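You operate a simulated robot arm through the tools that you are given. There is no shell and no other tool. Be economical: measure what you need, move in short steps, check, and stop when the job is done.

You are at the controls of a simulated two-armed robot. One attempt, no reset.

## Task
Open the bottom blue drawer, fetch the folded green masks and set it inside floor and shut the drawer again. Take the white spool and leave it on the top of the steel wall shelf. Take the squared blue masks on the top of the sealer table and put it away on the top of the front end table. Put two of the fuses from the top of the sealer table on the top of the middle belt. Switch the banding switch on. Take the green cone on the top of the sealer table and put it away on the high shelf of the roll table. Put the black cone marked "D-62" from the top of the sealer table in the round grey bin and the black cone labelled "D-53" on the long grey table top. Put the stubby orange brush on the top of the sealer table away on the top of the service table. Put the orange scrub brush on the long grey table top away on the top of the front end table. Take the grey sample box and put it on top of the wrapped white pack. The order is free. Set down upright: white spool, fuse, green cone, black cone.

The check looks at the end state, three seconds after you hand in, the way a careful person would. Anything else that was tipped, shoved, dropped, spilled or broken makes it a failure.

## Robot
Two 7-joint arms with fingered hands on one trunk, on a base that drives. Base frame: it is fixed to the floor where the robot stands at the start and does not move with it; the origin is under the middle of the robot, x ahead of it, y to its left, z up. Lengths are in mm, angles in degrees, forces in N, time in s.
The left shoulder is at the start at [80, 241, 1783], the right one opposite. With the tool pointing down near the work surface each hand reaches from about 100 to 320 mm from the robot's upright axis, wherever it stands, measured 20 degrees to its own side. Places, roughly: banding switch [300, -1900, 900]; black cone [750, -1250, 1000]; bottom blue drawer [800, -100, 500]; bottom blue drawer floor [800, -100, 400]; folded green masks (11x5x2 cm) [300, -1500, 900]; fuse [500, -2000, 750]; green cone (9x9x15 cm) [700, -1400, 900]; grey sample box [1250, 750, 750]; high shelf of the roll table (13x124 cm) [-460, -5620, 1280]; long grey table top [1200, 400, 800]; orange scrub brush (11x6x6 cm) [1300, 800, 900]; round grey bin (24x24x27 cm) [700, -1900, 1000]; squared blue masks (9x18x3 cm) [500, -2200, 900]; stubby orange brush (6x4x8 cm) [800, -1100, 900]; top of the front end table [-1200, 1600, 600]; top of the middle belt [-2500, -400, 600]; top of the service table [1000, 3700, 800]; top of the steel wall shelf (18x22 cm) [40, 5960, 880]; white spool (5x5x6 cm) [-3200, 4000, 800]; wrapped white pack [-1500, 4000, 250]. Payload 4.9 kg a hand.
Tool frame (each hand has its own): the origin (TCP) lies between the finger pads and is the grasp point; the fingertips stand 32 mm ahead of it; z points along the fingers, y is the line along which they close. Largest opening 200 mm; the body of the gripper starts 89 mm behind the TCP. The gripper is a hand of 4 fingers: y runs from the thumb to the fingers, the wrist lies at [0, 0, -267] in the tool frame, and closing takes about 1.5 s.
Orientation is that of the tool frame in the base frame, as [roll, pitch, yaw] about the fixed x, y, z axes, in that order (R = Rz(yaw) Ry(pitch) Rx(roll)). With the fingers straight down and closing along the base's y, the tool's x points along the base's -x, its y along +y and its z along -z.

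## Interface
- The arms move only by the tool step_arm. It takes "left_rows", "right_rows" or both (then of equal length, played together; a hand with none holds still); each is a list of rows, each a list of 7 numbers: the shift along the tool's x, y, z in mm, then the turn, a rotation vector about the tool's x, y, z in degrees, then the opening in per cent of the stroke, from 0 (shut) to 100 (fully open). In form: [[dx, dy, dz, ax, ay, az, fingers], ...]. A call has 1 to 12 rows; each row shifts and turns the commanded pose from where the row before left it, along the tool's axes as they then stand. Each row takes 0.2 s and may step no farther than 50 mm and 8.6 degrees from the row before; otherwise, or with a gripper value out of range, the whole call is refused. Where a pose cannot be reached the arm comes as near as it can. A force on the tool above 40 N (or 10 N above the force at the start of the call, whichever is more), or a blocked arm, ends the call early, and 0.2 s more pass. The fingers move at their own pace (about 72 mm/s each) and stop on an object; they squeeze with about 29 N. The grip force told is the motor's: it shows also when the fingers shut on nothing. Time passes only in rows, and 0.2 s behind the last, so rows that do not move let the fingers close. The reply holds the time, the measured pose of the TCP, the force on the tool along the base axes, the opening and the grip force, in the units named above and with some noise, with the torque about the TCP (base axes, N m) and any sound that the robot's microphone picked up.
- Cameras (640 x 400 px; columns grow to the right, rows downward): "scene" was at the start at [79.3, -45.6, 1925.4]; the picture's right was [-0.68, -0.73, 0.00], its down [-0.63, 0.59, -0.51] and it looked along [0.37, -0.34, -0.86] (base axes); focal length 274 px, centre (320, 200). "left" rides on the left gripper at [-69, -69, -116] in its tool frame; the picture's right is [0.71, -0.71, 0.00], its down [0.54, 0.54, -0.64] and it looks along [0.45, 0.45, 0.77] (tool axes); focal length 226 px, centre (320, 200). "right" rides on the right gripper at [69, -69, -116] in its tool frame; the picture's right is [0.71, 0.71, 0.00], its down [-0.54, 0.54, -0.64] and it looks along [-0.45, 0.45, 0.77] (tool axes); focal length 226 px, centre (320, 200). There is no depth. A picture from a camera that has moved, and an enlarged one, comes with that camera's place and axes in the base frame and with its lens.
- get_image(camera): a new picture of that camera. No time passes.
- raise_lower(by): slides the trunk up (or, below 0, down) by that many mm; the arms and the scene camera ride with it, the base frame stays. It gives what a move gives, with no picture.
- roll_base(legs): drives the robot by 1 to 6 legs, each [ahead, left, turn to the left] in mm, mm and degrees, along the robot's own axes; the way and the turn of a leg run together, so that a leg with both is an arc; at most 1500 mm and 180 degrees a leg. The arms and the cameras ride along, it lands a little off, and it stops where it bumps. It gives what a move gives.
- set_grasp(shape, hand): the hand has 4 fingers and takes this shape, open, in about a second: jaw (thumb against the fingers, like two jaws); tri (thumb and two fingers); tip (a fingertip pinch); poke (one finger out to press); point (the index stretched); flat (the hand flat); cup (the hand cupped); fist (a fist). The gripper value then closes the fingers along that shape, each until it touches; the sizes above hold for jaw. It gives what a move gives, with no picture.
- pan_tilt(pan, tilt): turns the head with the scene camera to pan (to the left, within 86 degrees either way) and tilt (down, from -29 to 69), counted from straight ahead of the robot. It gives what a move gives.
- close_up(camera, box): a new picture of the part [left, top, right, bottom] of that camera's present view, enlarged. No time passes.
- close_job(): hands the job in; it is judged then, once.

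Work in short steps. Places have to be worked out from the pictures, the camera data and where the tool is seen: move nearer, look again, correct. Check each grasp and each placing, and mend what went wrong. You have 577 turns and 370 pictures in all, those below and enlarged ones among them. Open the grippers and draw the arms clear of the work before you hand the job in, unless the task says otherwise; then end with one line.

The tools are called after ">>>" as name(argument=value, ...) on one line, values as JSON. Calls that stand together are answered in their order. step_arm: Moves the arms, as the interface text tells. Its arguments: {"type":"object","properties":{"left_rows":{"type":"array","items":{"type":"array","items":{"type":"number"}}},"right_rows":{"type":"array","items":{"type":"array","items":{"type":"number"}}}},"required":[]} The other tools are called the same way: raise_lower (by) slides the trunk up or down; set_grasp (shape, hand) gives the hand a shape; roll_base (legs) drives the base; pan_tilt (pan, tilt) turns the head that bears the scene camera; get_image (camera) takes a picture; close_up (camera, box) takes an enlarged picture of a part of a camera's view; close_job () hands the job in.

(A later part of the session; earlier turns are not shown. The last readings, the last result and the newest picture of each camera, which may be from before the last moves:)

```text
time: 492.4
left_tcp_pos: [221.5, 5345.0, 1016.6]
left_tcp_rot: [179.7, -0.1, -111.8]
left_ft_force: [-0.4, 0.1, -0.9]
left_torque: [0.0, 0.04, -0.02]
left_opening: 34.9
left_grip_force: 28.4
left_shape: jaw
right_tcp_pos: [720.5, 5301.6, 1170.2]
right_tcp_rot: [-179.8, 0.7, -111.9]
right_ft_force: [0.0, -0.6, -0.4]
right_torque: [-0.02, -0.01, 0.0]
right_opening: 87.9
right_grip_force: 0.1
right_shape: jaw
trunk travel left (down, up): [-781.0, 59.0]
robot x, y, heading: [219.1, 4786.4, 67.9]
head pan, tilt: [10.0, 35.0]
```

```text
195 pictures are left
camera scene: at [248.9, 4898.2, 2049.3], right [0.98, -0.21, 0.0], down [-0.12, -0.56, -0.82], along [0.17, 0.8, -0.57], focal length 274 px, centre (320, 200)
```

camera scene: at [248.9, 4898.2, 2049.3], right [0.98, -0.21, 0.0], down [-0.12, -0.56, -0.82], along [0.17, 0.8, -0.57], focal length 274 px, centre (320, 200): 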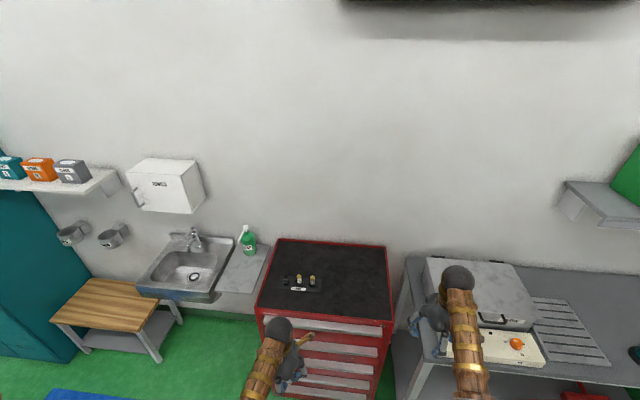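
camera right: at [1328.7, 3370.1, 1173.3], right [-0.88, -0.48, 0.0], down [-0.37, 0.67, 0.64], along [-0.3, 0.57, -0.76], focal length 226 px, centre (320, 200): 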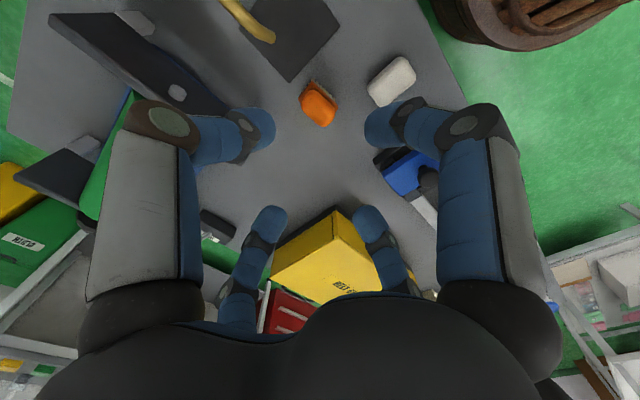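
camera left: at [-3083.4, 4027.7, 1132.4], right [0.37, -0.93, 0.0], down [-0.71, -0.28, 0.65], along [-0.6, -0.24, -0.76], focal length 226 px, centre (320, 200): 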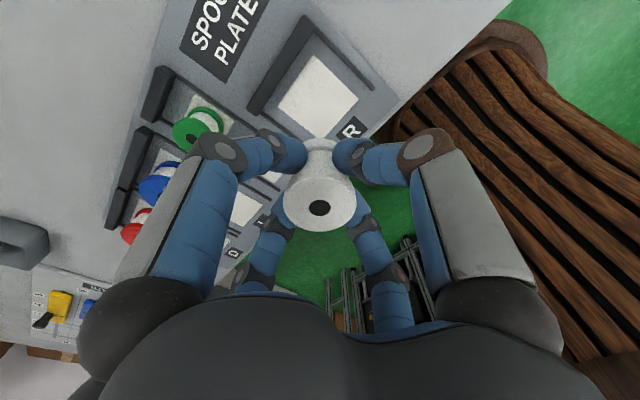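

Zoom on the steel shelf beside the sink.

>>> close_up(camera="scene", box=[120, 210, 320, 330])

```text
3.20 times, centred on (220, 270) of scene
camera zoom: at [248.9, 4898.2, 2049.3], right [0.98, -0.21, 0.0], down [-0.12, -0.56, -0.82], along [0.17, 0.8, -0.57], focal length 878 px, centre (640, -24)
```

zoom: 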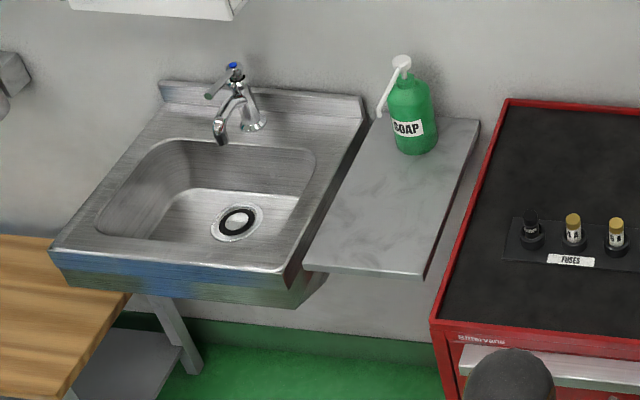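

I drive so the spool comes near the front half of the shelf, then look with the wrist camera.

>>> roll_base(legs=[[0, 0, 2.7], [0, 370, 0], [400, 0, 0]])

>>> get_image(camera="left")

>>> pan_tilt(pan=10, tilt=55)

>>> get_image(camera="scene")

```text
time: 497.2
left_tcp_pos: [-20.5, 5832.1, 1017.7]
left_tcp_rot: [179.8, 0.1, -109.0]
left_ft_force: [0.4, 0.2, 0.0]
left_torque: [-0.01, -0.02, 0.02]
left_opening: 35.0
left_grip_force: 29.3
left_shape: jaw
right_tcp_pos: [480.1, 5814.7, 1170.5]
right_tcp_rot: [179.9, 0.8, -109.0]
right_ft_force: [-0.3, -0.4, 0.4]
right_torque: [0.07, -0.02, 0.0]
right_opening: 88.0
right_grip_force: 0.0
right_shape: jaw
trunk travel left (down, up): [-781.0, 59.0]
robot x, y, heading: [8.4, 5275.7, 71.1]
head pan, tilt: [10.0, 35.0]
```

```text
193 pictures are left
camera left: at [69.3, 5873.0, 1133.2], right [0.44, -0.9, 0.0], down [-0.69, -0.34, 0.64], along [-0.58, -0.28, -0.76], focal length 226 px, centre (320, 200)
```

left: 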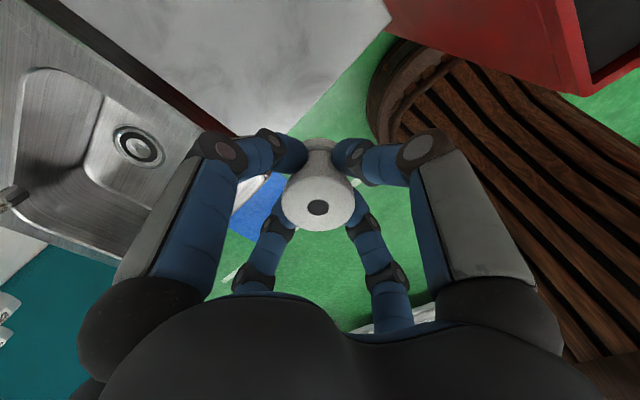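

```text
time: 498.1
left_tcp_pos: [-18.9, 5834.2, 1015.3]
left_tcp_rot: [179.7, 0.0, -109.1]
left_ft_force: [-0.3, 0.4, -1.5]
left_torque: [0.01, 0.01, -0.01]
left_opening: 34.8
left_grip_force: 29.0
left_shape: jaw
right_tcp_pos: [481.6, 5816.7, 1169.0]
right_tcp_rot: [-179.9, 0.6, -109.1]
right_ft_force: [-0.9, -0.2, -0.7]
right_torque: [-0.05, 0.02, -0.01]
right_opening: 87.7
right_grip_force: 0.0
right_shape: jaw
trunk travel left (down, up): [-781.0, 59.0]
robot x, y, heading: [6.9, 5274.2, 71.0]
head pan, tilt: [10.0, 55.0]
```

```text
192 pictures are left
camera scene: at [28.0, 5374.8, 2021.0], right [0.99, -0.16, 0.0], down [-0.13, -0.81, -0.57], along [0.09, 0.57, -0.82], focal length 274 px, centre (320, 200)
```

scene: 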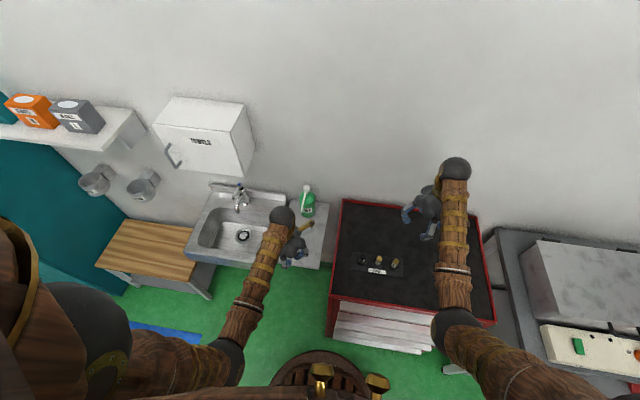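

Shelf top ≈ z 868; target (39,5912). I move the hand over it and look.

>>> step_arm(left_rows=[[-31, -10, 0, 0, 0, 0, 5], [-31, -10, 0, 0, 0, 0, 5], [-31, -9, 0, 0, 0, 0, 5]])

>>> get_image(camera="left")

>>> close_up(camera="scene", box=[200, 160, 400, 290])

```text
time: 498.9
left_tcp_pos: [38.4, 5916.2, 1015.8]
left_tcp_rot: [179.7, -0.1, -109.0]
left_ft_force: [-0.3, 0.8, -1.4]
left_torque: [-0.02, -0.01, 0.0]
left_opening: 34.6
left_grip_force: 29.2
left_shape: jaw
right_tcp_pos: [480.5, 5818.5, 1168.4]
right_tcp_rot: [-179.9, 0.5, -109.0]
right_ft_force: [0.4, 0.0, 0.2]
right_torque: [0.02, 0.0, -0.03]
right_opening: 88.0
right_grip_force: 0.1
right_shape: jaw
trunk travel left (down, up): [-781.0, 59.0]
robot x, y, heading: [6.8, 5272.9, 71.0]
head pan, tilt: [10.0, 55.0]
```

```text
191 pictures are left
camera left: at [127.2, 5957.5, 1130.8], right [0.44, -0.9, 0.0], down [-0.68, -0.34, 0.65], along [-0.58, -0.28, -0.76], focal length 226 px, centre (320, 200)
```

left: 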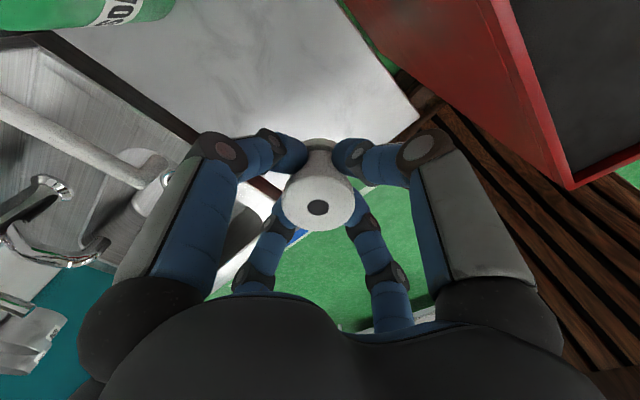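

```text
3.08 times, centred on (300, 225) of scene
camera zoom: at [29.0, 5376.4, 2020.9], right [0.99, -0.16, 0.0], down [-0.13, -0.81, -0.57], along [0.09, 0.57, -0.82], focal length 844 px, centre (382, 123)
```

zoom: 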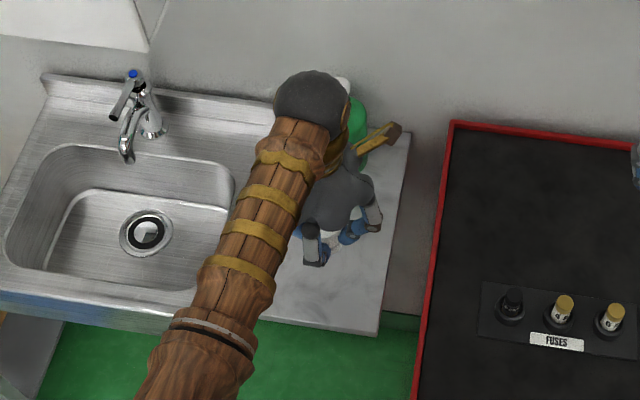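

Good spot. Lower trunk 85 then feel down.

>>> raise_lower(by=-85)

>>> step_arm(left_rows=[[0, 0, 5, 0, 0, 0, 5], [0, 0, 5, 0, 0, 0, 5], [0, 0, 5, 0, 0, 0, 5], [0, 0, 5, 0, 0, 0, 5], [0, 0, 5, 0, 0, 0, 5], [0, 0, 5, 0, 0, 0, 5]])

```text
time: 500.1
left_tcp_pos: [37.7, 5914.1, 930.6]
left_tcp_rot: [179.7, -0.1, -109.0]
left_ft_force: [0.6, 0.1, -0.5]
left_torque: [0.01, -0.03, 0.0]
left_opening: 34.8
left_grip_force: 28.7
left_shape: jaw
right_tcp_pos: [481.8, 5816.8, 1084.9]
right_tcp_rot: [-180.0, 0.6, -109.0]
right_ft_force: [0.3, 0.2, -0.4]
right_torque: [-0.01, -0.02, 0.01]
right_opening: 87.9
right_grip_force: 0.1
right_shape: jaw
trunk travel left (down, up): [-696.0, 144.0]
robot x, y, heading: [6.7, 5275.7, 70.8]
head pan, tilt: [10.0, 55.0]
```

```text
time: 501.3
left_tcp_pos: [37.8, 5916.9, 913.5]
left_tcp_rot: [179.8, 0.6, -108.9]
left_ft_force: [-2.1, -8.8, 31.5]
left_torque: [-0.33, 0.05, -0.01]
left_opening: 35.9
left_grip_force: 29.0
left_shape: jaw
right_tcp_pos: [480.7, 5813.2, 1087.7]
right_tcp_rot: [-179.9, 0.7, -109.0]
right_ft_force: [-0.6, 0.8, 0.0]
right_torque: [-0.02, -0.03, 0.02]
right_opening: 87.7
right_grip_force: 0.1
right_shape: jaw
trunk travel left (down, up): [-696.0, 144.0]
robot x, y, heading: [6.3, 5271.8, 70.7]
head pan, tilt: [10.0, 55.0]
stopped in row 6 (left hand): the force on the tool passed its limit at 44 N (the readings are from after the stop); the commanded pose is now the measured one
```

Contact. Ease, open, rise and check.

>>> step_arm(left_rows=[[0, 0, -3, 0, 0, 0, 5], [0, 0, 0, 0, 0, 0, 25], [0, 0, 0, 0, 0, 0, 38], [0, 0, 0, 0, 0, 0, 40], [0, 0, 0, 0, 0, 0, 40]])

>>> raise_lower(by=140)

>>> get_image(camera="left")

```text
time: 502.5
left_tcp_pos: [37.7, 5917.6, 911.2]
left_tcp_rot: [179.9, 0.2, -108.9]
left_ft_force: [-0.2, -0.2, -0.1]
left_torque: [-0.03, 0.02, -0.05]
left_opening: 79.3
left_grip_force: 0.1
left_shape: jaw
right_tcp_pos: [480.4, 5816.0, 1085.1]
right_tcp_rot: [-179.9, 0.8, -109.0]
right_ft_force: [-0.4, 0.0, 0.0]
right_torque: [-0.01, -0.03, -0.03]
right_opening: 87.7
right_grip_force: 0.1
right_shape: jaw
trunk travel left (down, up): [-696.0, 144.0]
robot x, y, heading: [9.2, 5274.1, 70.8]
head pan, tilt: [10.0, 55.0]
```

```text
time: 504.2
left_tcp_pos: [37.6, 5917.9, 1051.8]
left_tcp_rot: [179.8, 0.2, -109.0]
left_ft_force: [0.4, -0.4, 0.4]
left_torque: [0.05, 0.02, -0.01]
left_opening: 79.5
left_grip_force: 0.0
left_shape: jaw
right_tcp_pos: [479.7, 5816.6, 1224.5]
right_tcp_rot: [-179.9, 0.7, -109.0]
right_ft_force: [0.0, 1.1, 1.0]
right_torque: [-0.01, 0.0, 0.0]
right_opening: 87.9
right_grip_force: 0.1
right_shape: jaw
trunk travel left (down, up): [-836.0, 4.0]
robot x, y, heading: [2.9, 5272.5, 70.9]
head pan, tilt: [10.0, 55.0]
```

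```text
189 pictures are left
camera left: at [126.0, 5959.0, 1168.1], right [0.44, -0.9, -0.01], down [-0.69, -0.34, 0.64], along [-0.58, -0.28, -0.77], focal length 226 px, centre (320, 200)
```

left: 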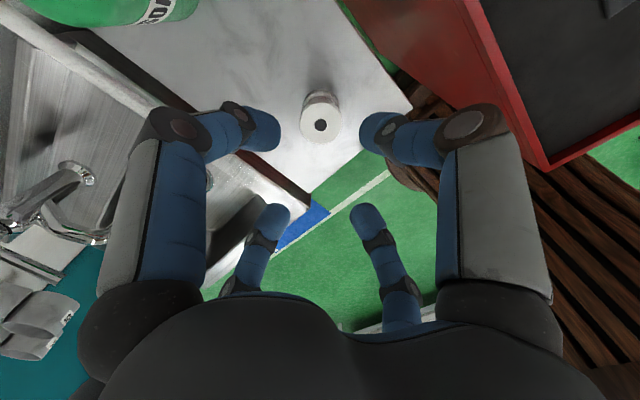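

Spool placed upright. Now back to the sealer table: strafe, reverse down the corridor, turn to face n.

>>> roll_base(legs=[[-200, -280, 0], [-1500, 0, 0], [-1450, 0, 0], [0, 0, -90], [1200, 0, 0]])

```text
time: 530.0
left_tcp_pos: [907.1, 1631.6, 1053.6]
left_tcp_rot: [179.8, 0.3, 156.7]
left_ft_force: [0.4, 0.2, -0.9]
left_torque: [-0.01, 0.01, 0.01]
left_opening: 79.8
left_grip_force: 0.1
left_shape: jaw
right_tcp_pos: [770.1, 1198.6, 1226.3]
right_tcp_rot: [-179.9, 0.7, 156.5]
right_ft_force: [-0.4, 0.8, -0.2]
right_torque: [-0.01, -0.03, -0.01]
right_opening: 88.0
right_grip_force: 0.1
right_shape: jaw
trunk travel left (down, up): [-836.0, 4.0]
robot x, y, heading: [268.1, 1710.0, -23.5]
head pan, tilt: [10.0, 55.0]
```

I strafe right along the tables (clear of them) back to the sealer table region, and spread the hands outward meanwhile.

>>> roll_base(legs=[[0, 0, 5.3], [0, -1450, 0], [0, -1450, 0], [0, -678, 0]])

>>> step_arm(left_rows=[[9, 45, 0, 0, 0, 0, 40], [9, 45, 0, 0, 0, 0, 40], [9, 45, 0, 0, 0, 0, 40], [9, 45, 0, 0, 0, 0, 40], [9, 45, 0, 0, 0, 0, 40], [9, 45, 0, 0, 0, 0, 40], [9, 45, 0, 0, 0, 0, 40], [9, 45, 0, 0, 0, 0, 40], [9, 45, 0, 0, 0, 0, 40], [9, 45, 0, 0, 0, 0, 40]], right_rows=[[12, -37, 12, 0, -0.7, 0, 40], [12, -37, 12, 0, 0, 0, 40], [12, -37, 12, 0, 0, 0, 40], [12, -37, 12, 0, 0, 0, 40], [12, -37, 12, 0, 0, 0, 40], [12, -37, 12, 0, 0, 0, 40], [12, -37, 12, 0, 0, 0, 40], [12, -37, 12, 0, 0, 0, 40], [12, -37, 12, 0, 0, 0, 40], [12, -37, 12, 0, 0, 0, 40]])

>>> raise_lower(by=-200)

>>> step_arm(left_rows=[[0, 0, -40, 0, 0, 0, 40], [0, 0, -40, 0, 0, 0, 40], [0, 0, -40, 0, 0, 0, 40], [0, 0, -40, 0, 0, 0, 40], [0, 0, -40, 0, 0, 0, 40], [0, 0, -30, 0, 0, 0, 40]], right_rows=[[0, 0, -35, 0, 0, 0, 40], [0, 0, -35, 0, 0, 0, 40], [0, 0, -35, 0, 0, 0, 40], [0, 0, -35, 0, 0, 0, 40], [0, 0, -35, 0, 0, 0, 40], [0, 0, -35, 0, 0, 0, 40]])

```text
time: 548.0
left_tcp_pos: [-200.9, -1723.0, 1050.4]
left_tcp_rot: [179.8, 0.3, 163.2]
left_ft_force: [-0.3, 0.0, 0.0]
left_torque: [0.02, 0.01, -0.01]
left_opening: 79.2
left_grip_force: 0.1
left_shape: jaw
right_tcp_pos: [-285.9, -2170.0, 1224.9]
right_tcp_rot: [-180.0, 0.7, 163.2]
right_ft_force: [1.2, 0.2, 1.2]
right_torque: [-0.01, -0.03, -0.01]
right_opening: 87.9
right_grip_force: 0.2
right_shape: jaw
trunk travel left (down, up): [-836.0, 4.0]
robot x, y, heading: [-848.4, -1714.6, -16.8]
head pan, tilt: [10.0, 55.0]
```

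```text
time: 550.2
left_tcp_pos: [-159.3, -1268.6, 1054.5]
left_tcp_rot: [179.8, 0.3, 163.2]
left_ft_force: [0.1, 1.4, 0.3]
left_torque: [-0.01, 0.01, -0.01]
left_opening: 79.6
left_grip_force: 0.1
left_shape: jaw
right_tcp_pos: [-505.8, -2491.6, 1100.3]
right_tcp_rot: [-179.9, 1.4, 163.2]
right_ft_force: [0.2, -0.4, -0.1]
right_torque: [-0.01, 0.0, 0.01]
right_opening: 80.5
right_grip_force: 0.1
right_shape: jaw
trunk travel left (down, up): [-836.0, 4.0]
robot x, y, heading: [-849.2, -1719.6, -17.0]
head pan, tilt: [10.0, 55.0]
```

```text
time: 552.4
left_tcp_pos: [-159.2, -1268.8, 856.0]
left_tcp_rot: [179.8, 0.3, 163.2]
left_ft_force: [0.7, -1.6, 0.6]
left_torque: [0.04, -0.05, -0.01]
left_opening: 79.7
left_grip_force: 0.1
left_shape: jaw
right_tcp_pos: [-504.6, -2490.7, 900.1]
right_tcp_rot: [-179.8, 1.4, 163.0]
right_ft_force: [-0.4, -0.2, -0.2]
right_torque: [0.01, 0.01, 0.02]
right_opening: 80.2
right_grip_force: 0.0
right_shape: jaw
trunk travel left (down, up): [-636.0, 204.0]
robot x, y, heading: [-848.0, -1718.4, -17.0]
head pan, tilt: [10.0, 55.0]
```

```text
time: 553.8
left_tcp_pos: [-159.0, -1268.8, 1082.4]
left_tcp_rot: [179.8, 0.4, 163.2]
left_ft_force: [0.2, 0.2, -1.1]
left_torque: [-0.04, 0.0, 0.01]
left_opening: 79.8
left_grip_force: 0.0
left_shape: jaw
right_tcp_pos: [-508.1, -2485.4, 1108.9]
right_tcp_rot: [179.8, 1.3, 163.3]
right_ft_force: [-4.8, -0.2, -2.1]
right_torque: [0.1, -0.39, -0.04]
right_opening: 80.0
right_grip_force: 0.1
right_shape: jaw
trunk travel left (down, up): [-636.0, 204.0]
robot x, y, heading: [-845.0, -1716.9, -16.8]
head pan, tilt: [10.0, 55.0]
```

Second stage: lower 200 again and lift the hands back.

>>> raise_lower(by=-220)

>>> step_arm(left_rows=[[0, 0, -40, 0, 0, 0, 40], [0, 0, -40, 0, 0, 0, 40], [0, 0, -40, 0, 0, 0, 40], [0, 0, -40, 0, 0, 0, 40], [0, 0, -40, 0, 0, 0, 40]], right_rows=[[-10, 5, -38, 0, 1.3, 0, 40], [-10, 5, -38, 0, 0, 0, 40], [-10, 5, -38, 0, 0, 0, 40], [-10, 5, -38, 0, 0, 0, 40], [-10, 5, -38, 0, 0, 0, 40]])

>>> pan_tilt(pan=-10, tilt=45)

>>> get_image(camera="scene")

```text
time: 556.1
left_tcp_pos: [-161.8, -1269.6, 864.1]
left_tcp_rot: [179.8, 0.2, 163.2]
left_ft_force: [-0.9, -0.2, -0.3]
left_torque: [-0.03, 0.0, -0.03]
left_opening: 79.8
left_grip_force: 0.1
left_shape: jaw
right_tcp_pos: [-510.1, -2486.6, 890.4]
right_tcp_rot: [-180.0, 1.4, 163.0]
right_ft_force: [-0.4, -0.7, -0.1]
right_torque: [-0.01, -0.02, 0.0]
right_opening: 80.1
right_grip_force: 0.1
right_shape: jaw
trunk travel left (down, up): [-416.0, 424.0]
robot x, y, heading: [-844.2, -1715.7, -16.6]
head pan, tilt: [10.0, 55.0]
```

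```text
time: 557.3
left_tcp_pos: [-163.3, -1270.9, 1062.2]
left_tcp_rot: [179.9, 0.3, 163.2]
left_ft_force: [0.1, 0.1, -0.7]
left_torque: [0.0, -0.01, -0.04]
left_opening: 79.7
left_grip_force: 0.1
left_shape: jaw
right_tcp_pos: [-457.4, -2476.1, 1077.5]
right_tcp_rot: [-179.9, 0.0, 163.1]
right_ft_force: [-0.6, 0.0, 0.0]
right_torque: [0.0, 0.04, 0.0]
right_opening: 80.0
right_grip_force: 0.2
right_shape: jaw
trunk travel left (down, up): [-416.0, 424.0]
robot x, y, heading: [-843.3, -1718.5, -17.0]
head pan, tilt: [10.0, 55.0]
```

```text
time: 558.1
left_tcp_pos: [-163.3, -1269.7, 1062.8]
left_tcp_rot: [179.8, 0.3, 163.3]
left_ft_force: [-0.1, 0.2, 0.6]
left_torque: [-0.02, 0.01, 0.02]
left_opening: 79.7
left_grip_force: 0.1
left_shape: jaw
right_tcp_pos: [-456.7, -2475.8, 1077.6]
right_tcp_rot: [-179.9, 0.1, 163.1]
right_ft_force: [0.0, 0.1, 0.3]
right_torque: [-0.02, 0.01, 0.01]
right_opening: 80.3
right_grip_force: 0.0
right_shape: jaw
trunk travel left (down, up): [-416.0, 424.0]
robot x, y, heading: [-843.5, -1720.0, -16.9]
head pan, tilt: [-10.0, 45.0]
```

```text
188 pictures are left
camera scene: at [-745.1, -1762.9, 1669.4], right [-0.45, -0.89, 0.0], down [-0.63, 0.32, -0.71], along [0.63, -0.32, -0.71], focal length 274 px, centre (320, 200)
```

scene: 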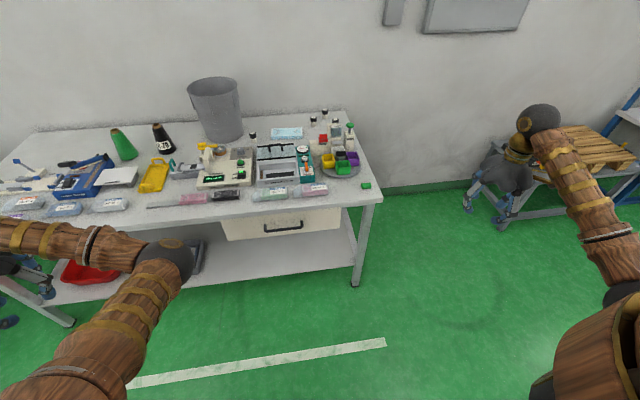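

Zoom on the fuses and blue masks.

>>> close_up(camera="scene", box=[230, 90, 390, 210])

```text
3.33 times, centred on (310, 150) of scene
camera zoom: at [-745.1, -1762.9, 1669.4], right [-0.45, -0.89, 0.0], down [-0.63, 0.32, -0.71], along [0.63, -0.32, -0.71], focal length 915 px, centre (353, 367)
```

zoom: 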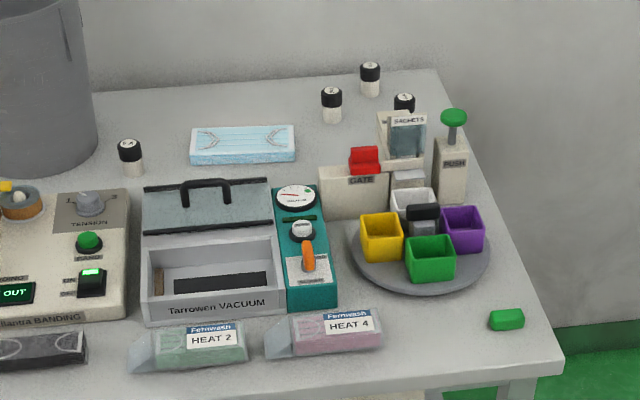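

Fuse N2 at ~(549,-2379) and N4 ~(497,-2494) are reachable with a lower shoulder. I lower 200 more, lift the hands, square the heading, and drive in.

>>> raise_lower(by=-200)

>>> step_arm(left_rows=[[0, 0, -40, 0, 0, 0, 40], [0, 0, -40, 0, 0, 0, 40], [0, 0, -40, 0, 0, 0, 40], [0, 0, -40, 0, 0, 0, 40], [0, 0, -40, 0, 0, 0, 40]], right_rows=[[-10, 8, -38, 0, 0, 0, 40], [-10, 8, -38, 0, 0, 0, 40], [-10, 8, -38, 0, 0, 0, 40], [-10, 8, -38, 0, 0, 0, 40], [-10, 8, -38, 0, 0, 0, 40]])

>>> roll_base(legs=[[0, 0, -1.2], [580, 0, 0]])

>>> get_image(camera="scene")

```text
time: 560.3
left_tcp_pos: [-163.7, -1270.2, 862.6]
left_tcp_rot: [179.9, 0.3, 163.2]
left_ft_force: [0.7, -0.2, -0.2]
left_torque: [0.0, 0.0, 0.01]
left_opening: 79.8
left_grip_force: 0.1
left_shape: jaw
right_tcp_pos: [-456.0, -2476.4, 878.2]
right_tcp_rot: [-179.9, 0.2, 163.1]
right_ft_force: [0.2, 0.0, 0.3]
right_torque: [0.03, -0.03, 0.0]
right_opening: 80.2
right_grip_force: 0.1
right_shape: jaw
trunk travel left (down, up): [-216.0, 624.0]
robot x, y, heading: [-847.4, -1716.2, -16.8]
head pan, tilt: [-10.0, 45.0]
```

```text
time: 561.5
left_tcp_pos: [-165.5, -1270.0, 1062.4]
left_tcp_rot: [179.9, 0.3, 163.3]
left_ft_force: [-0.5, 0.4, -0.5]
left_torque: [-0.06, 0.01, -0.01]
left_opening: 79.9
left_grip_force: 0.1
left_shape: jaw
right_tcp_pos: [-397.1, -2451.7, 1068.6]
right_tcp_rot: [-179.9, 0.1, 163.1]
right_ft_force: [-0.1, 0.6, 0.6]
right_torque: [0.0, -0.04, -0.01]
right_opening: 80.0
right_grip_force: 0.0
right_shape: jaw
trunk travel left (down, up): [-216.0, 624.0]
robot x, y, heading: [-844.9, -1716.0, -17.1]
head pan, tilt: [-10.0, 45.0]
```

```text
time: 565.1
left_tcp_pos: [387.4, -1470.1, 1061.9]
left_tcp_rot: [179.8, 0.4, 161.5]
left_ft_force: [-0.4, -0.5, 0.8]
left_torque: [0.01, -0.01, -0.03]
left_opening: 79.9
left_grip_force: 0.1
left_shape: jaw
right_tcp_pos: [123.2, -2645.5, 1068.9]
right_tcp_rot: [-179.8, 0.1, 161.3]
right_ft_force: [0.1, 0.3, -0.5]
right_torque: [-0.05, 0.0, 0.03]
right_opening: 79.9
right_grip_force: 0.1
right_shape: jaw
trunk travel left (down, up): [-216.0, 624.0]
robot x, y, heading: [-307.8, -1898.2, -18.8]
head pan, tilt: [-10.0, 45.0]
```

```text
186 pictures are left
camera scene: at [-205.7, -1945.6, 1469.5], right [-0.48, -0.88, 0.0], down [-0.62, 0.34, -0.71], along [0.62, -0.34, -0.71], focal length 274 px, centre (320, 200)
```

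scene: 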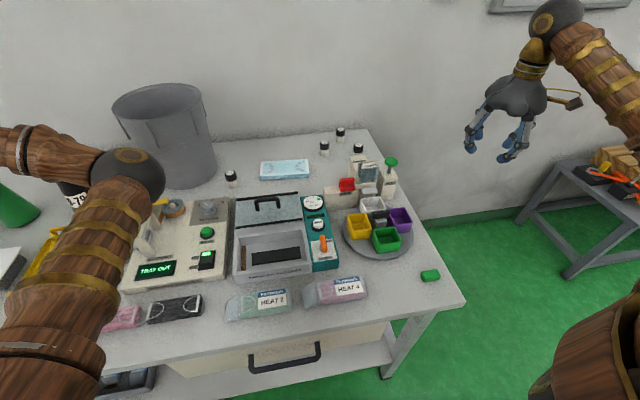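

Zoom on the fuses from here.

>>> close_up(camera="scene", box=[290, 110, 410, 200])

>>> get_image(camera="right")

```text
4.44 times, centred on (350, 155) of scene
camera zoom: at [-205.7, -1945.6, 1469.5], right [-0.48, -0.88, 0.0], down [-0.62, 0.34, -0.71], along [0.62, -0.34, -0.71], focal length 1220 px, centre (187, 400)
```

zoom: 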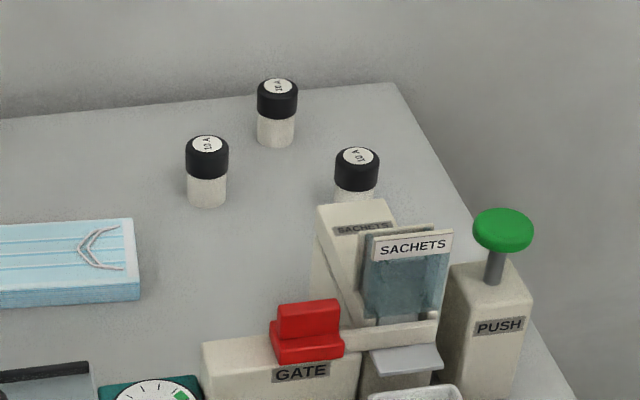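

```text
184 pictures are left
camera right: at [35.5, -2688.4, 1185.5], right [-0.45, 0.9, 0.0], down [0.69, 0.34, 0.64], along [0.58, 0.29, -0.77], focal length 226 px, centre (320, 200)
```

right: 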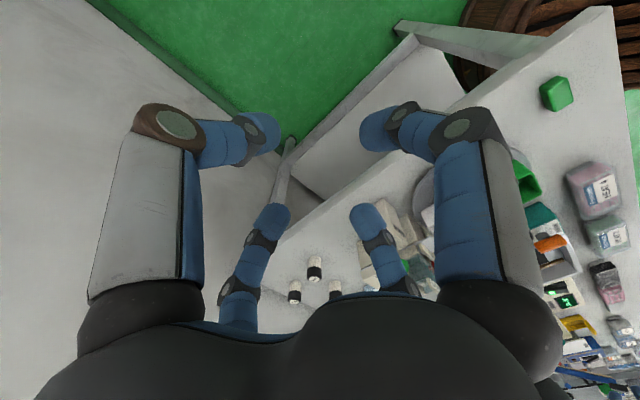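

The fuse is far (≈975 mm from my axis). I check how much gap remains between my base and the table edge.

>>> pan_tilt(pan=0, tilt=69)

>>> get_image(camera="scene")

```text
time: 566.0
left_tcp_pos: [388.3, -1469.4, 1062.6]
left_tcp_rot: [179.7, 0.3, 161.5]
left_ft_force: [0.1, -0.1, -0.1]
left_torque: [0.03, -0.01, -0.02]
left_opening: 80.0
left_grip_force: 0.1
left_shape: jaw
right_tcp_pos: [121.8, -2645.8, 1067.9]
right_tcp_rot: [-179.9, 0.0, 161.4]
right_ft_force: [-0.2, 0.1, -0.7]
right_torque: [0.02, 0.02, 0.0]
right_opening: 80.2
right_grip_force: 0.1
right_shape: jaw
trunk travel left (down, up): [-216.0, 624.0]
robot x, y, heading: [-303.4, -1897.2, -18.9]
head pan, tilt: [0.0, 68.8]
```

```text
183 pictures are left
camera scene: at [-224.4, -1924.4, 1440.7], right [-0.32, -0.95, 0.0], down [-0.88, 0.3, -0.36], along [0.34, -0.12, -0.93], focal length 274 px, centre (320, 200)
```

scene: 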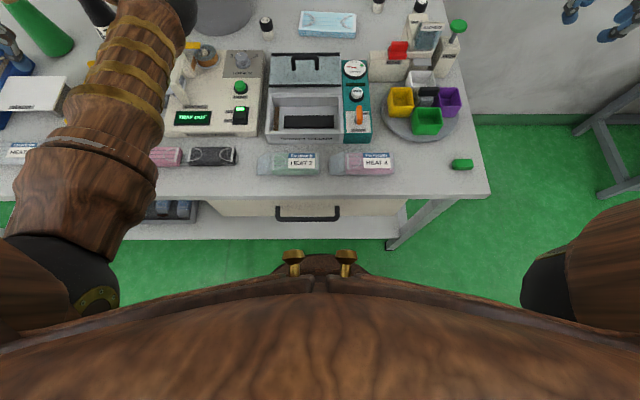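

I shift the base right 60 mm, bring the right hand above fuse N2 and tilt it 15° forward to save reach.

>>> roll_base(legs=[[0, -60, 0]])

>>> step_arm(right_rows=[[-26, 36, 0, 0, 0, 0, 45], [-26, 36, 0, 0, 0, 0, 45], [-26, 36, 0, 0, 0, 0, 45], [-26, 36, 0, 0, 0, 0, 45], [-26, 36, 0, 0, 0, 0, 45], [-26, 36, 0, 0, 0, 0, 45], [-26, 36, 0, 0, -5, 0, 45], [-26, 36, 0, 0, -5, 0, 45], [-26, 36, 0, 0, -5, 0, 45], [-26, 36, 0, 0, 0, 0, 45], [-20, 30, 0, 0, 0, 0, 45]])

>>> get_image(camera="right")

>>> get_image(camera="scene")

```text
time: 567.0
left_tcp_pos: [368.8, -1523.7, 1061.8]
left_tcp_rot: [179.7, 0.4, 161.8]
left_ft_force: [-0.2, 0.2, -0.2]
left_torque: [-0.03, 0.03, -0.01]
left_opening: 79.7
left_grip_force: 0.0
left_shape: jaw
right_tcp_pos: [105.9, -2698.3, 1069.8]
right_tcp_rot: [-179.9, 0.1, 161.5]
right_ft_force: [1.1, -0.5, 0.4]
right_torque: [-0.01, 0.0, 0.0]
right_opening: 80.0
right_grip_force: 0.0
right_shape: jaw
trunk travel left (down, up): [-216.0, 624.0]
robot x, y, heading: [-324.5, -1953.4, -18.4]
head pan, tilt: [0.0, 68.8]
```

```text
time: 569.4
left_tcp_pos: [369.2, -1523.1, 1061.4]
left_tcp_rot: [179.8, 0.3, 161.6]
left_ft_force: [0.5, 0.1, -1.0]
left_torque: [-0.02, 0.06, 0.02]
left_opening: 80.3
left_grip_force: 0.0
left_shape: jaw
right_tcp_pos: [493.3, -2412.1, 1090.2]
right_tcp_rot: [-179.9, 15.0, 161.6]
right_ft_force: [0.4, 0.1, 0.1]
right_torque: [0.01, 0.01, 0.01]
right_opening: 89.7
right_grip_force: 0.1
right_shape: jaw
trunk travel left (down, up): [-216.0, 624.0]
robot x, y, heading: [-326.0, -1953.0, -18.3]
head pan, tilt: [0.0, 68.8]
```

```text
182 pictures are left
camera right: at [380.0, -2445.6, 1184.6], right [-0.42, 0.89, -0.19], down [0.51, 0.4, 0.76], along [0.75, 0.23, -0.62], focal length 226 px, centre (320, 200)
```

right: 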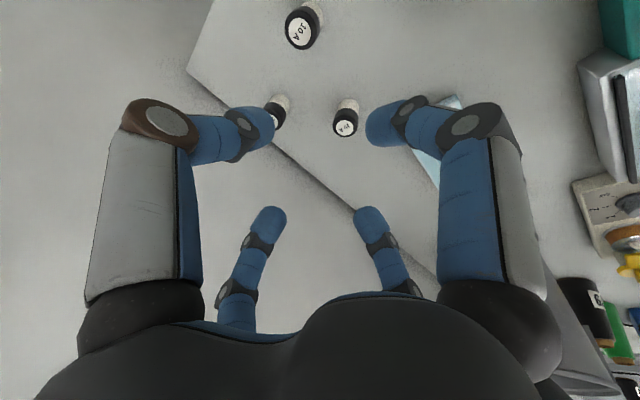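

```text
181 pictures are left
camera scene: at [-241.7, -1977.9, 1440.5], right [-0.32, -0.95, 0.0], down [-0.88, 0.29, -0.36], along [0.34, -0.12, -0.93], focal length 274 px, centre (320, 200)
```

scene: 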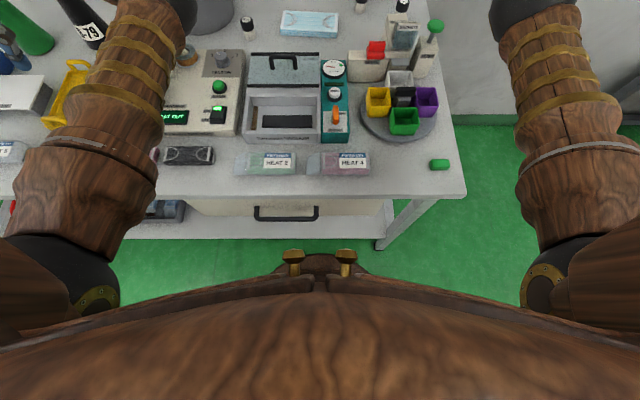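

N2 confirmed at (557,-2381). I go to 60 mm short of it along the tool axis.

>>> step_arm(right_rows=[[1.4, 12.2, 39.5, 0, 0, 0, 40], [1.4, 12.2, 39.5, 0, 0, 0, 40], [1.4, 12.2, 39.5, 0, 0, 0, 40], [1.4, 12.2, 39.5, 0, 0, 0, 40]])

>>> get_image(camera="right")

```text
time: 570.4
left_tcp_pos: [370.6, -1523.9, 1060.8]
left_tcp_rot: [179.7, 0.3, 161.7]
left_ft_force: [0.0, 0.5, -1.1]
left_torque: [-0.02, 0.04, 0.0]
left_opening: 79.7
left_grip_force: 0.1
left_shape: jaw
right_tcp_pos: [543.1, -2380.3, 929.6]
right_tcp_rot: [-179.9, 15.0, 161.6]
right_ft_force: [0.1, 0.3, 0.1]
right_torque: [0.05, -0.01, -0.01]
right_opening: 80.3
right_grip_force: 0.0
right_shape: jaw
trunk travel left (down, up): [-216.0, 624.0]
robot x, y, heading: [-322.8, -1951.5, -18.2]
head pan, tilt: [0.0, 68.8]
```

```text
180 pictures are left
camera right: at [429.3, -2415.4, 1025.1], right [-0.43, 0.89, -0.18], down [0.51, 0.4, 0.76], along [0.75, 0.23, -0.62], focal length 226 px, centre (320, 200)
```

right: 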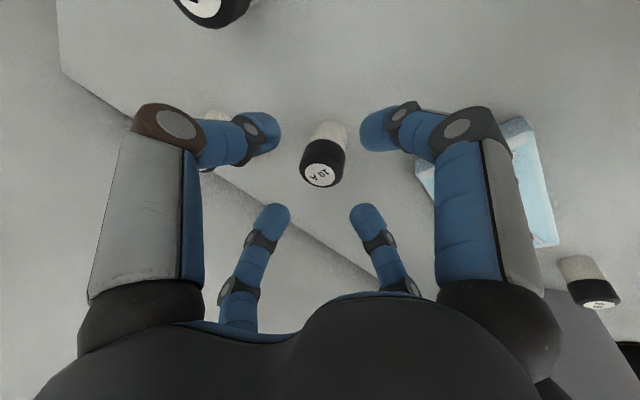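

Aligned; advance 50 mm and close.

>>> step_arm(right_rows=[[2, 0, 25, 0, 0, 0, 36], [2, 0, 25, 0, 0, 0, 36]])

>>> step_arm(right_rows=[[0, 0, 0, 0, 0, 0, 3], [0, 0, 0, 0, 0, 0, 3], [0, 0, 0, 0, 0, 0, 3], [0, 0, 0, 0, 0, 0, 3], [0, 0, 0, 0, 0, 0, 3]])

>>> get_image(camera="right")

```text
time: 571.0
left_tcp_pos: [369.0, -1522.4, 1062.6]
left_tcp_rot: [179.9, 0.2, 161.8]
left_ft_force: [-0.3, 0.3, -0.6]
left_torque: [0.0, -0.03, 0.02]
left_opening: 79.8
left_grip_force: 0.1
left_shape: jaw
right_tcp_pos: [551.0, -2384.6, 882.9]
right_tcp_rot: [180.0, 15.1, 161.5]
right_ft_force: [0.4, -0.7, 0.6]
right_torque: [0.01, 0.02, 0.04]
right_opening: 71.9
right_grip_force: 0.1
right_shape: jaw
trunk travel left (down, up): [-216.0, 624.0]
robot x, y, heading: [-326.6, -1954.4, -18.4]
head pan, tilt: [0.0, 68.8]
```

```text
time: 572.2
left_tcp_pos: [367.4, -1523.4, 1062.5]
left_tcp_rot: [179.8, 0.3, 161.7]
left_ft_force: [-0.3, -1.0, 0.1]
left_torque: [0.02, 0.03, 0.03]
left_opening: 79.9
left_grip_force: 0.1
left_shape: jaw
right_tcp_pos: [550.9, -2384.3, 882.9]
right_tcp_rot: [180.0, 15.0, 161.6]
right_ft_force: [-0.4, -0.8, 0.3]
right_torque: [-0.03, 0.02, 0.01]
right_opening: 28.5
right_grip_force: 29.1
right_shape: jaw
trunk travel left (down, up): [-216.0, 624.0]
robot x, y, heading: [-322.9, -1954.1, -18.6]
head pan, tilt: [0.0, 68.8]
```

```text
179 pictures are left
camera right: at [437.6, -2419.2, 977.4], right [-0.42, 0.89, -0.18], down [0.51, 0.4, 0.76], along [0.75, 0.23, -0.62], focal length 226 px, centre (320, 200)
```

right: 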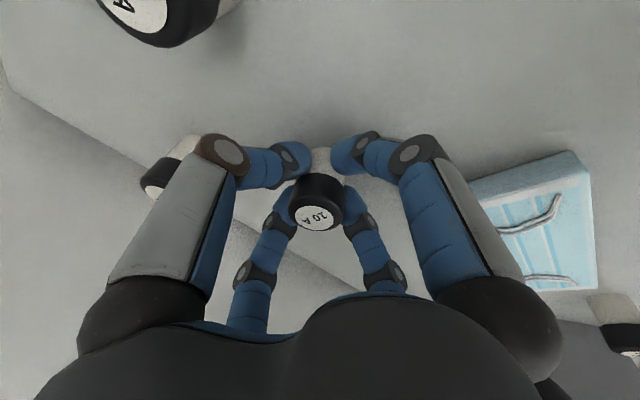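

Gripped. Raise the trunk straight up 150 and check.

>>> raise_lower(by=180)

>>> get_image(camera="right")

```text
time: 574.2
left_tcp_pos: [368.3, -1523.8, 1242.2]
left_tcp_rot: [179.8, 0.3, 161.7]
left_ft_force: [-0.6, 0.1, 0.2]
left_torque: [0.03, 0.0, 0.02]
left_opening: 80.0
left_grip_force: 0.0
left_shape: jaw
right_tcp_pos: [551.5, -2383.8, 1061.7]
right_tcp_rot: [-179.9, 15.1, 161.6]
right_ft_force: [0.5, 0.2, -0.1]
right_torque: [0.0, 0.02, -0.01]
right_opening: 28.7
right_grip_force: 29.2
right_shape: jaw
trunk travel left (down, up): [-396.0, 444.0]
robot x, y, heading: [-325.4, -1952.6, -18.6]
head pan, tilt: [0.0, 68.8]
```

```text
178 pictures are left
camera right: at [437.8, -2419.2, 1157.1], right [-0.42, 0.89, -0.18], down [0.51, 0.4, 0.76], along [0.75, 0.23, -0.62], focal length 226 px, centre (320, 200)
```

right: 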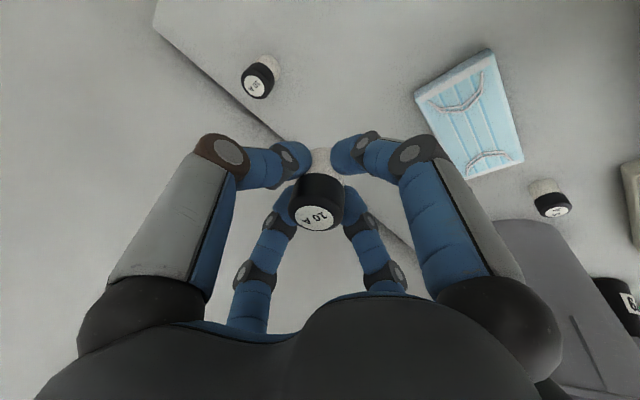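

Fuse 1 is secure. I raise 60 more, retract the right hand back/right (untilting later), then strafe left for the green cone.

>>> raise_lower(by=60)

>>> step_arm(right_rows=[[37, -26, -10, 0, 0, 0, 3], [37, -26, -10, 0, 0, 0, 3], [37, -26, -10, 0, 0, 0, 3], [37, -26, -10, 0, 0, 0, 3], [37, -26, -10, 0, 0, 0, 3], [37, -26, -10, 0, 0, 0, 3], [37, -26, -10, 0, 5, 0, 3], [37, -26, -5, 0, 5, 0, 3], [37, -26, 0, 0, 5, 0, 3]])

>>> pan_tilt(pan=0, tilt=50)

>>> get_image(camera="scene")

```text
time: 575.2
left_tcp_pos: [367.6, -1524.1, 1301.0]
left_tcp_rot: [179.8, 0.3, 161.6]
left_ft_force: [-0.2, 0.0, -0.4]
left_torque: [-0.03, 0.02, -0.02]
left_opening: 79.7
left_grip_force: 0.2
left_shape: jaw
right_tcp_pos: [551.3, -2384.1, 1122.5]
right_tcp_rot: [-179.9, 15.0, 161.6]
right_ft_force: [-0.2, -0.5, -1.1]
right_torque: [0.0, 0.0, 0.0]
right_opening: 28.5
right_grip_force: 29.3
right_shape: jaw
trunk travel left (down, up): [-456.0, 384.0]
robot x, y, heading: [-324.9, -1947.4, -18.4]
head pan, tilt: [0.0, 68.8]
```

```text
time: 577.2
left_tcp_pos: [366.0, -1525.2, 1304.8]
left_tcp_rot: [179.7, 0.4, 161.7]
left_ft_force: [-0.9, -0.4, -0.1]
left_torque: [-0.03, 0.0, 0.02]
left_opening: 80.0
left_grip_force: 0.0
left_shape: jaw
right_tcp_pos: [149.7, -2500.6, 1113.3]
right_tcp_rot: [-180.0, 0.0, 161.6]
right_ft_force: [-0.4, 0.6, -0.5]
right_torque: [0.03, -0.02, 0.02]
right_opening: 28.3
right_grip_force: 29.0
right_shape: jaw
trunk travel left (down, up): [-456.0, 384.0]
robot x, y, heading: [-324.0, -1952.6, -18.4]
head pan, tilt: [0.0, 68.8]
```

```text
time: 578.0
left_tcp_pos: [368.7, -1523.3, 1303.1]
left_tcp_rot: [179.7, 0.3, 161.6]
left_ft_force: [0.2, -0.3, 0.8]
left_torque: [-0.01, -0.03, 0.01]
left_opening: 79.9
left_grip_force: 0.1
left_shape: jaw
right_tcp_pos: [152.5, -2499.4, 1113.0]
right_tcp_rot: [-179.9, 0.1, 161.5]
right_ft_force: [0.6, 1.1, 0.2]
right_torque: [0.01, 0.02, 0.0]
right_opening: 28.4
right_grip_force: 29.0
right_shape: jaw
trunk travel left (down, up): [-456.0, 384.0]
robot x, y, heading: [-325.3, -1953.3, -18.7]
head pan, tilt: [0.0, 50.0]
```

```text
177 pictures are left
camera scene: at [-222.0, -1986.1, 1702.4], right [-0.32, -0.95, 0.0], down [-0.73, 0.24, -0.64], along [0.61, -0.2, -0.77], focal length 274 px, centre (320, 200)
```

scene: 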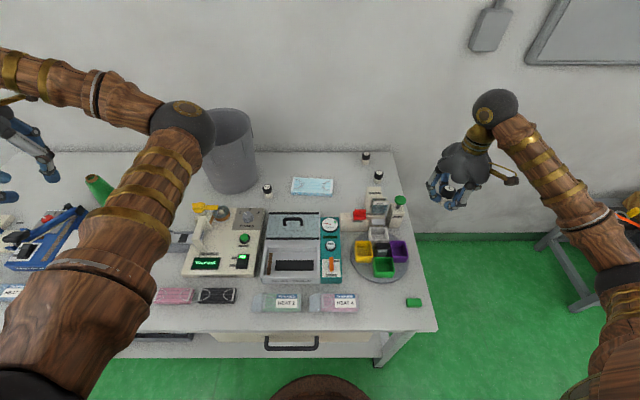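

I strafe left 480 and bring the left hand over the green cone.

>>> roll_base(legs=[[-30, 480, 0.4]])

>>> step_arm(left_rows=[[-36, -29, 10, 0, 0, 0, 60], [-36, -29, 10, 0, 0, 0, 60], [-36, -29, 15, 0, 0, 0, 60], [-36, -29, 15, 0, 0, 0, 60], [-36, -29, 15, 0, 0, 0, 60], [-36, -29, 15, 0, 0, 0, 60], [-36, -29, 15, 0, 0, 0, 60], [-36, -29, 15, 0, 0, 0, 60], [-36, -29, 15, 0, 0, 0, 60]])

>>> get_image(camera="left")

>>> get_image(camera="scene")

```text
time: 580.9
left_tcp_pos: [483.4, -1048.6, 1303.0]
left_tcp_rot: [179.7, 0.2, 162.4]
left_ft_force: [-0.7, 0.0, 1.2]
left_torque: [0.0, -0.01, -0.02]
left_opening: 79.7
left_grip_force: 0.0
left_shape: jaw
right_tcp_pos: [279.6, -2026.9, 1113.1]
right_tcp_rot: [180.0, 0.0, 162.3]
right_ft_force: [0.4, 0.3, -1.4]
right_torque: [0.01, 0.01, -0.02]
right_opening: 28.5
right_grip_force: 28.9
right_shape: jaw
trunk travel left (down, up): [-456.0, 384.0]
robot x, y, heading: [-203.2, -1490.6, -17.7]
head pan, tilt: [0.0, 50.0]
```

```text
time: 582.9
left_tcp_pos: [714.3, -1393.7, 1176.5]
left_tcp_rot: [179.7, 0.3, 162.6]
left_ft_force: [-0.2, 1.0, 0.2]
left_torque: [-0.01, -0.01, -0.02]
left_opening: 119.6
left_grip_force: 0.1
left_shape: jaw
right_tcp_pos: [280.4, -2026.0, 1114.2]
right_tcp_rot: [179.9, 0.0, 162.4]
right_ft_force: [-0.3, 0.3, -0.8]
right_torque: [-0.02, 0.02, -0.02]
right_opening: 28.3
right_grip_force: 29.5
right_shape: jaw
trunk travel left (down, up): [-456.0, 384.0]
robot x, y, heading: [-203.6, -1485.5, -17.8]
head pan, tilt: [0.0, 50.0]
```

```text
176 pictures are left
camera left: at [759.2, -1481.4, 1292.4], right [-0.89, -0.46, -0.01], down [-0.36, 0.68, 0.64], along [-0.29, 0.57, -0.77], focal length 226 px, centre (320, 200)
```

left: 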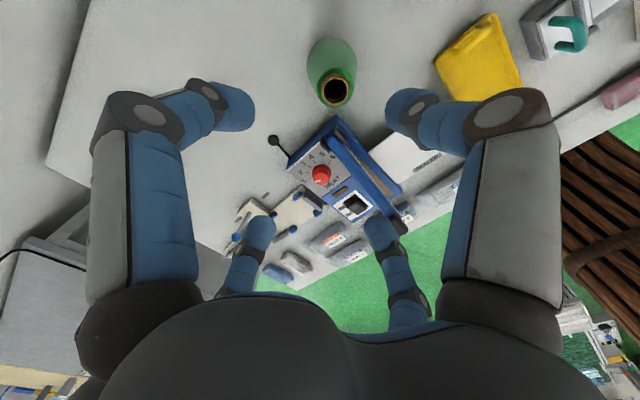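

```text
175 pictures are left
camera scene: at [-100.4, -1518.8, 1702.4], right [-0.3, -0.95, 0.0], down [-0.73, 0.23, -0.64], along [0.61, -0.19, -0.77], focal length 274 px, centre (320, 200)
```

scene: 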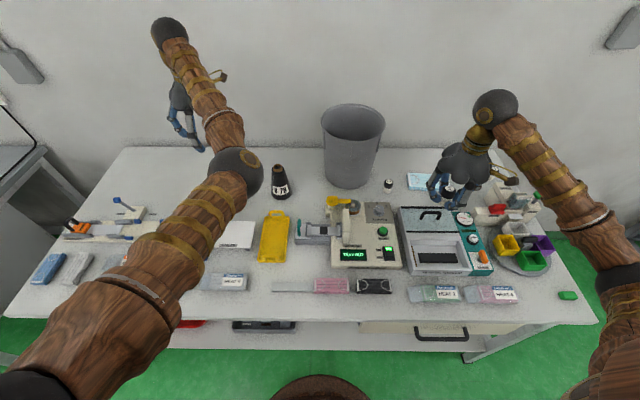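

Cone top at ~(709,-1424). Correct and descend to ~1035.

>>> step_arm(left_rows=[[-4, -30, 30, 0, 0, 0, 60], [0, 0, 45, 0, 0, 0, 60], [0, 0, 45, 0, 0, 0, 60], [0, 0, 20, 0, 0, 0, 60]])

>>> get_image(camera="left")

```text
time: 583.9
left_tcp_pos: [710.5, -1426.1, 1038.9]
left_tcp_rot: [179.8, 0.4, 162.5]
left_ft_force: [0.5, -0.2, 0.7]
left_torque: [0.0, -0.01, -0.01]
left_opening: 119.3
left_grip_force: 0.0
left_shape: jaw
right_tcp_pos: [278.8, -2027.3, 1112.7]
right_tcp_rot: [-180.0, 0.1, 162.3]
right_ft_force: [0.4, 0.0, -0.1]
right_torque: [0.02, 0.02, 0.03]
right_opening: 28.2
right_grip_force: 29.1
right_shape: jaw
trunk travel left (down, up): [-456.0, 384.0]
robot x, y, heading: [-207.6, -1485.7, -17.7]
head pan, tilt: [0.0, 50.0]
```

```text
174 pictures are left
camera left: at [756.3, -1513.3, 1155.3], right [-0.89, -0.46, -0.01], down [-0.36, 0.68, 0.64], along [-0.29, 0.57, -0.77], focal length 226 px, centre (320, 200)
```

left: 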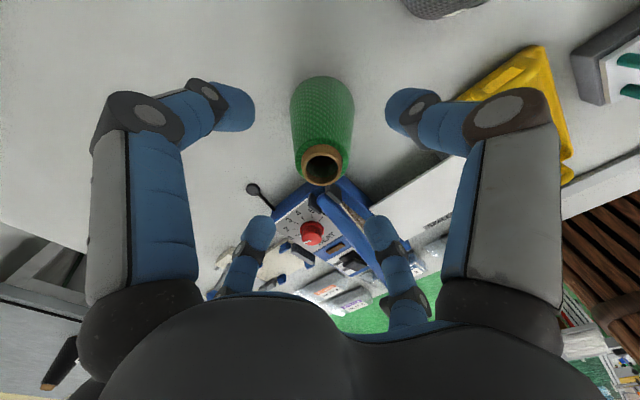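

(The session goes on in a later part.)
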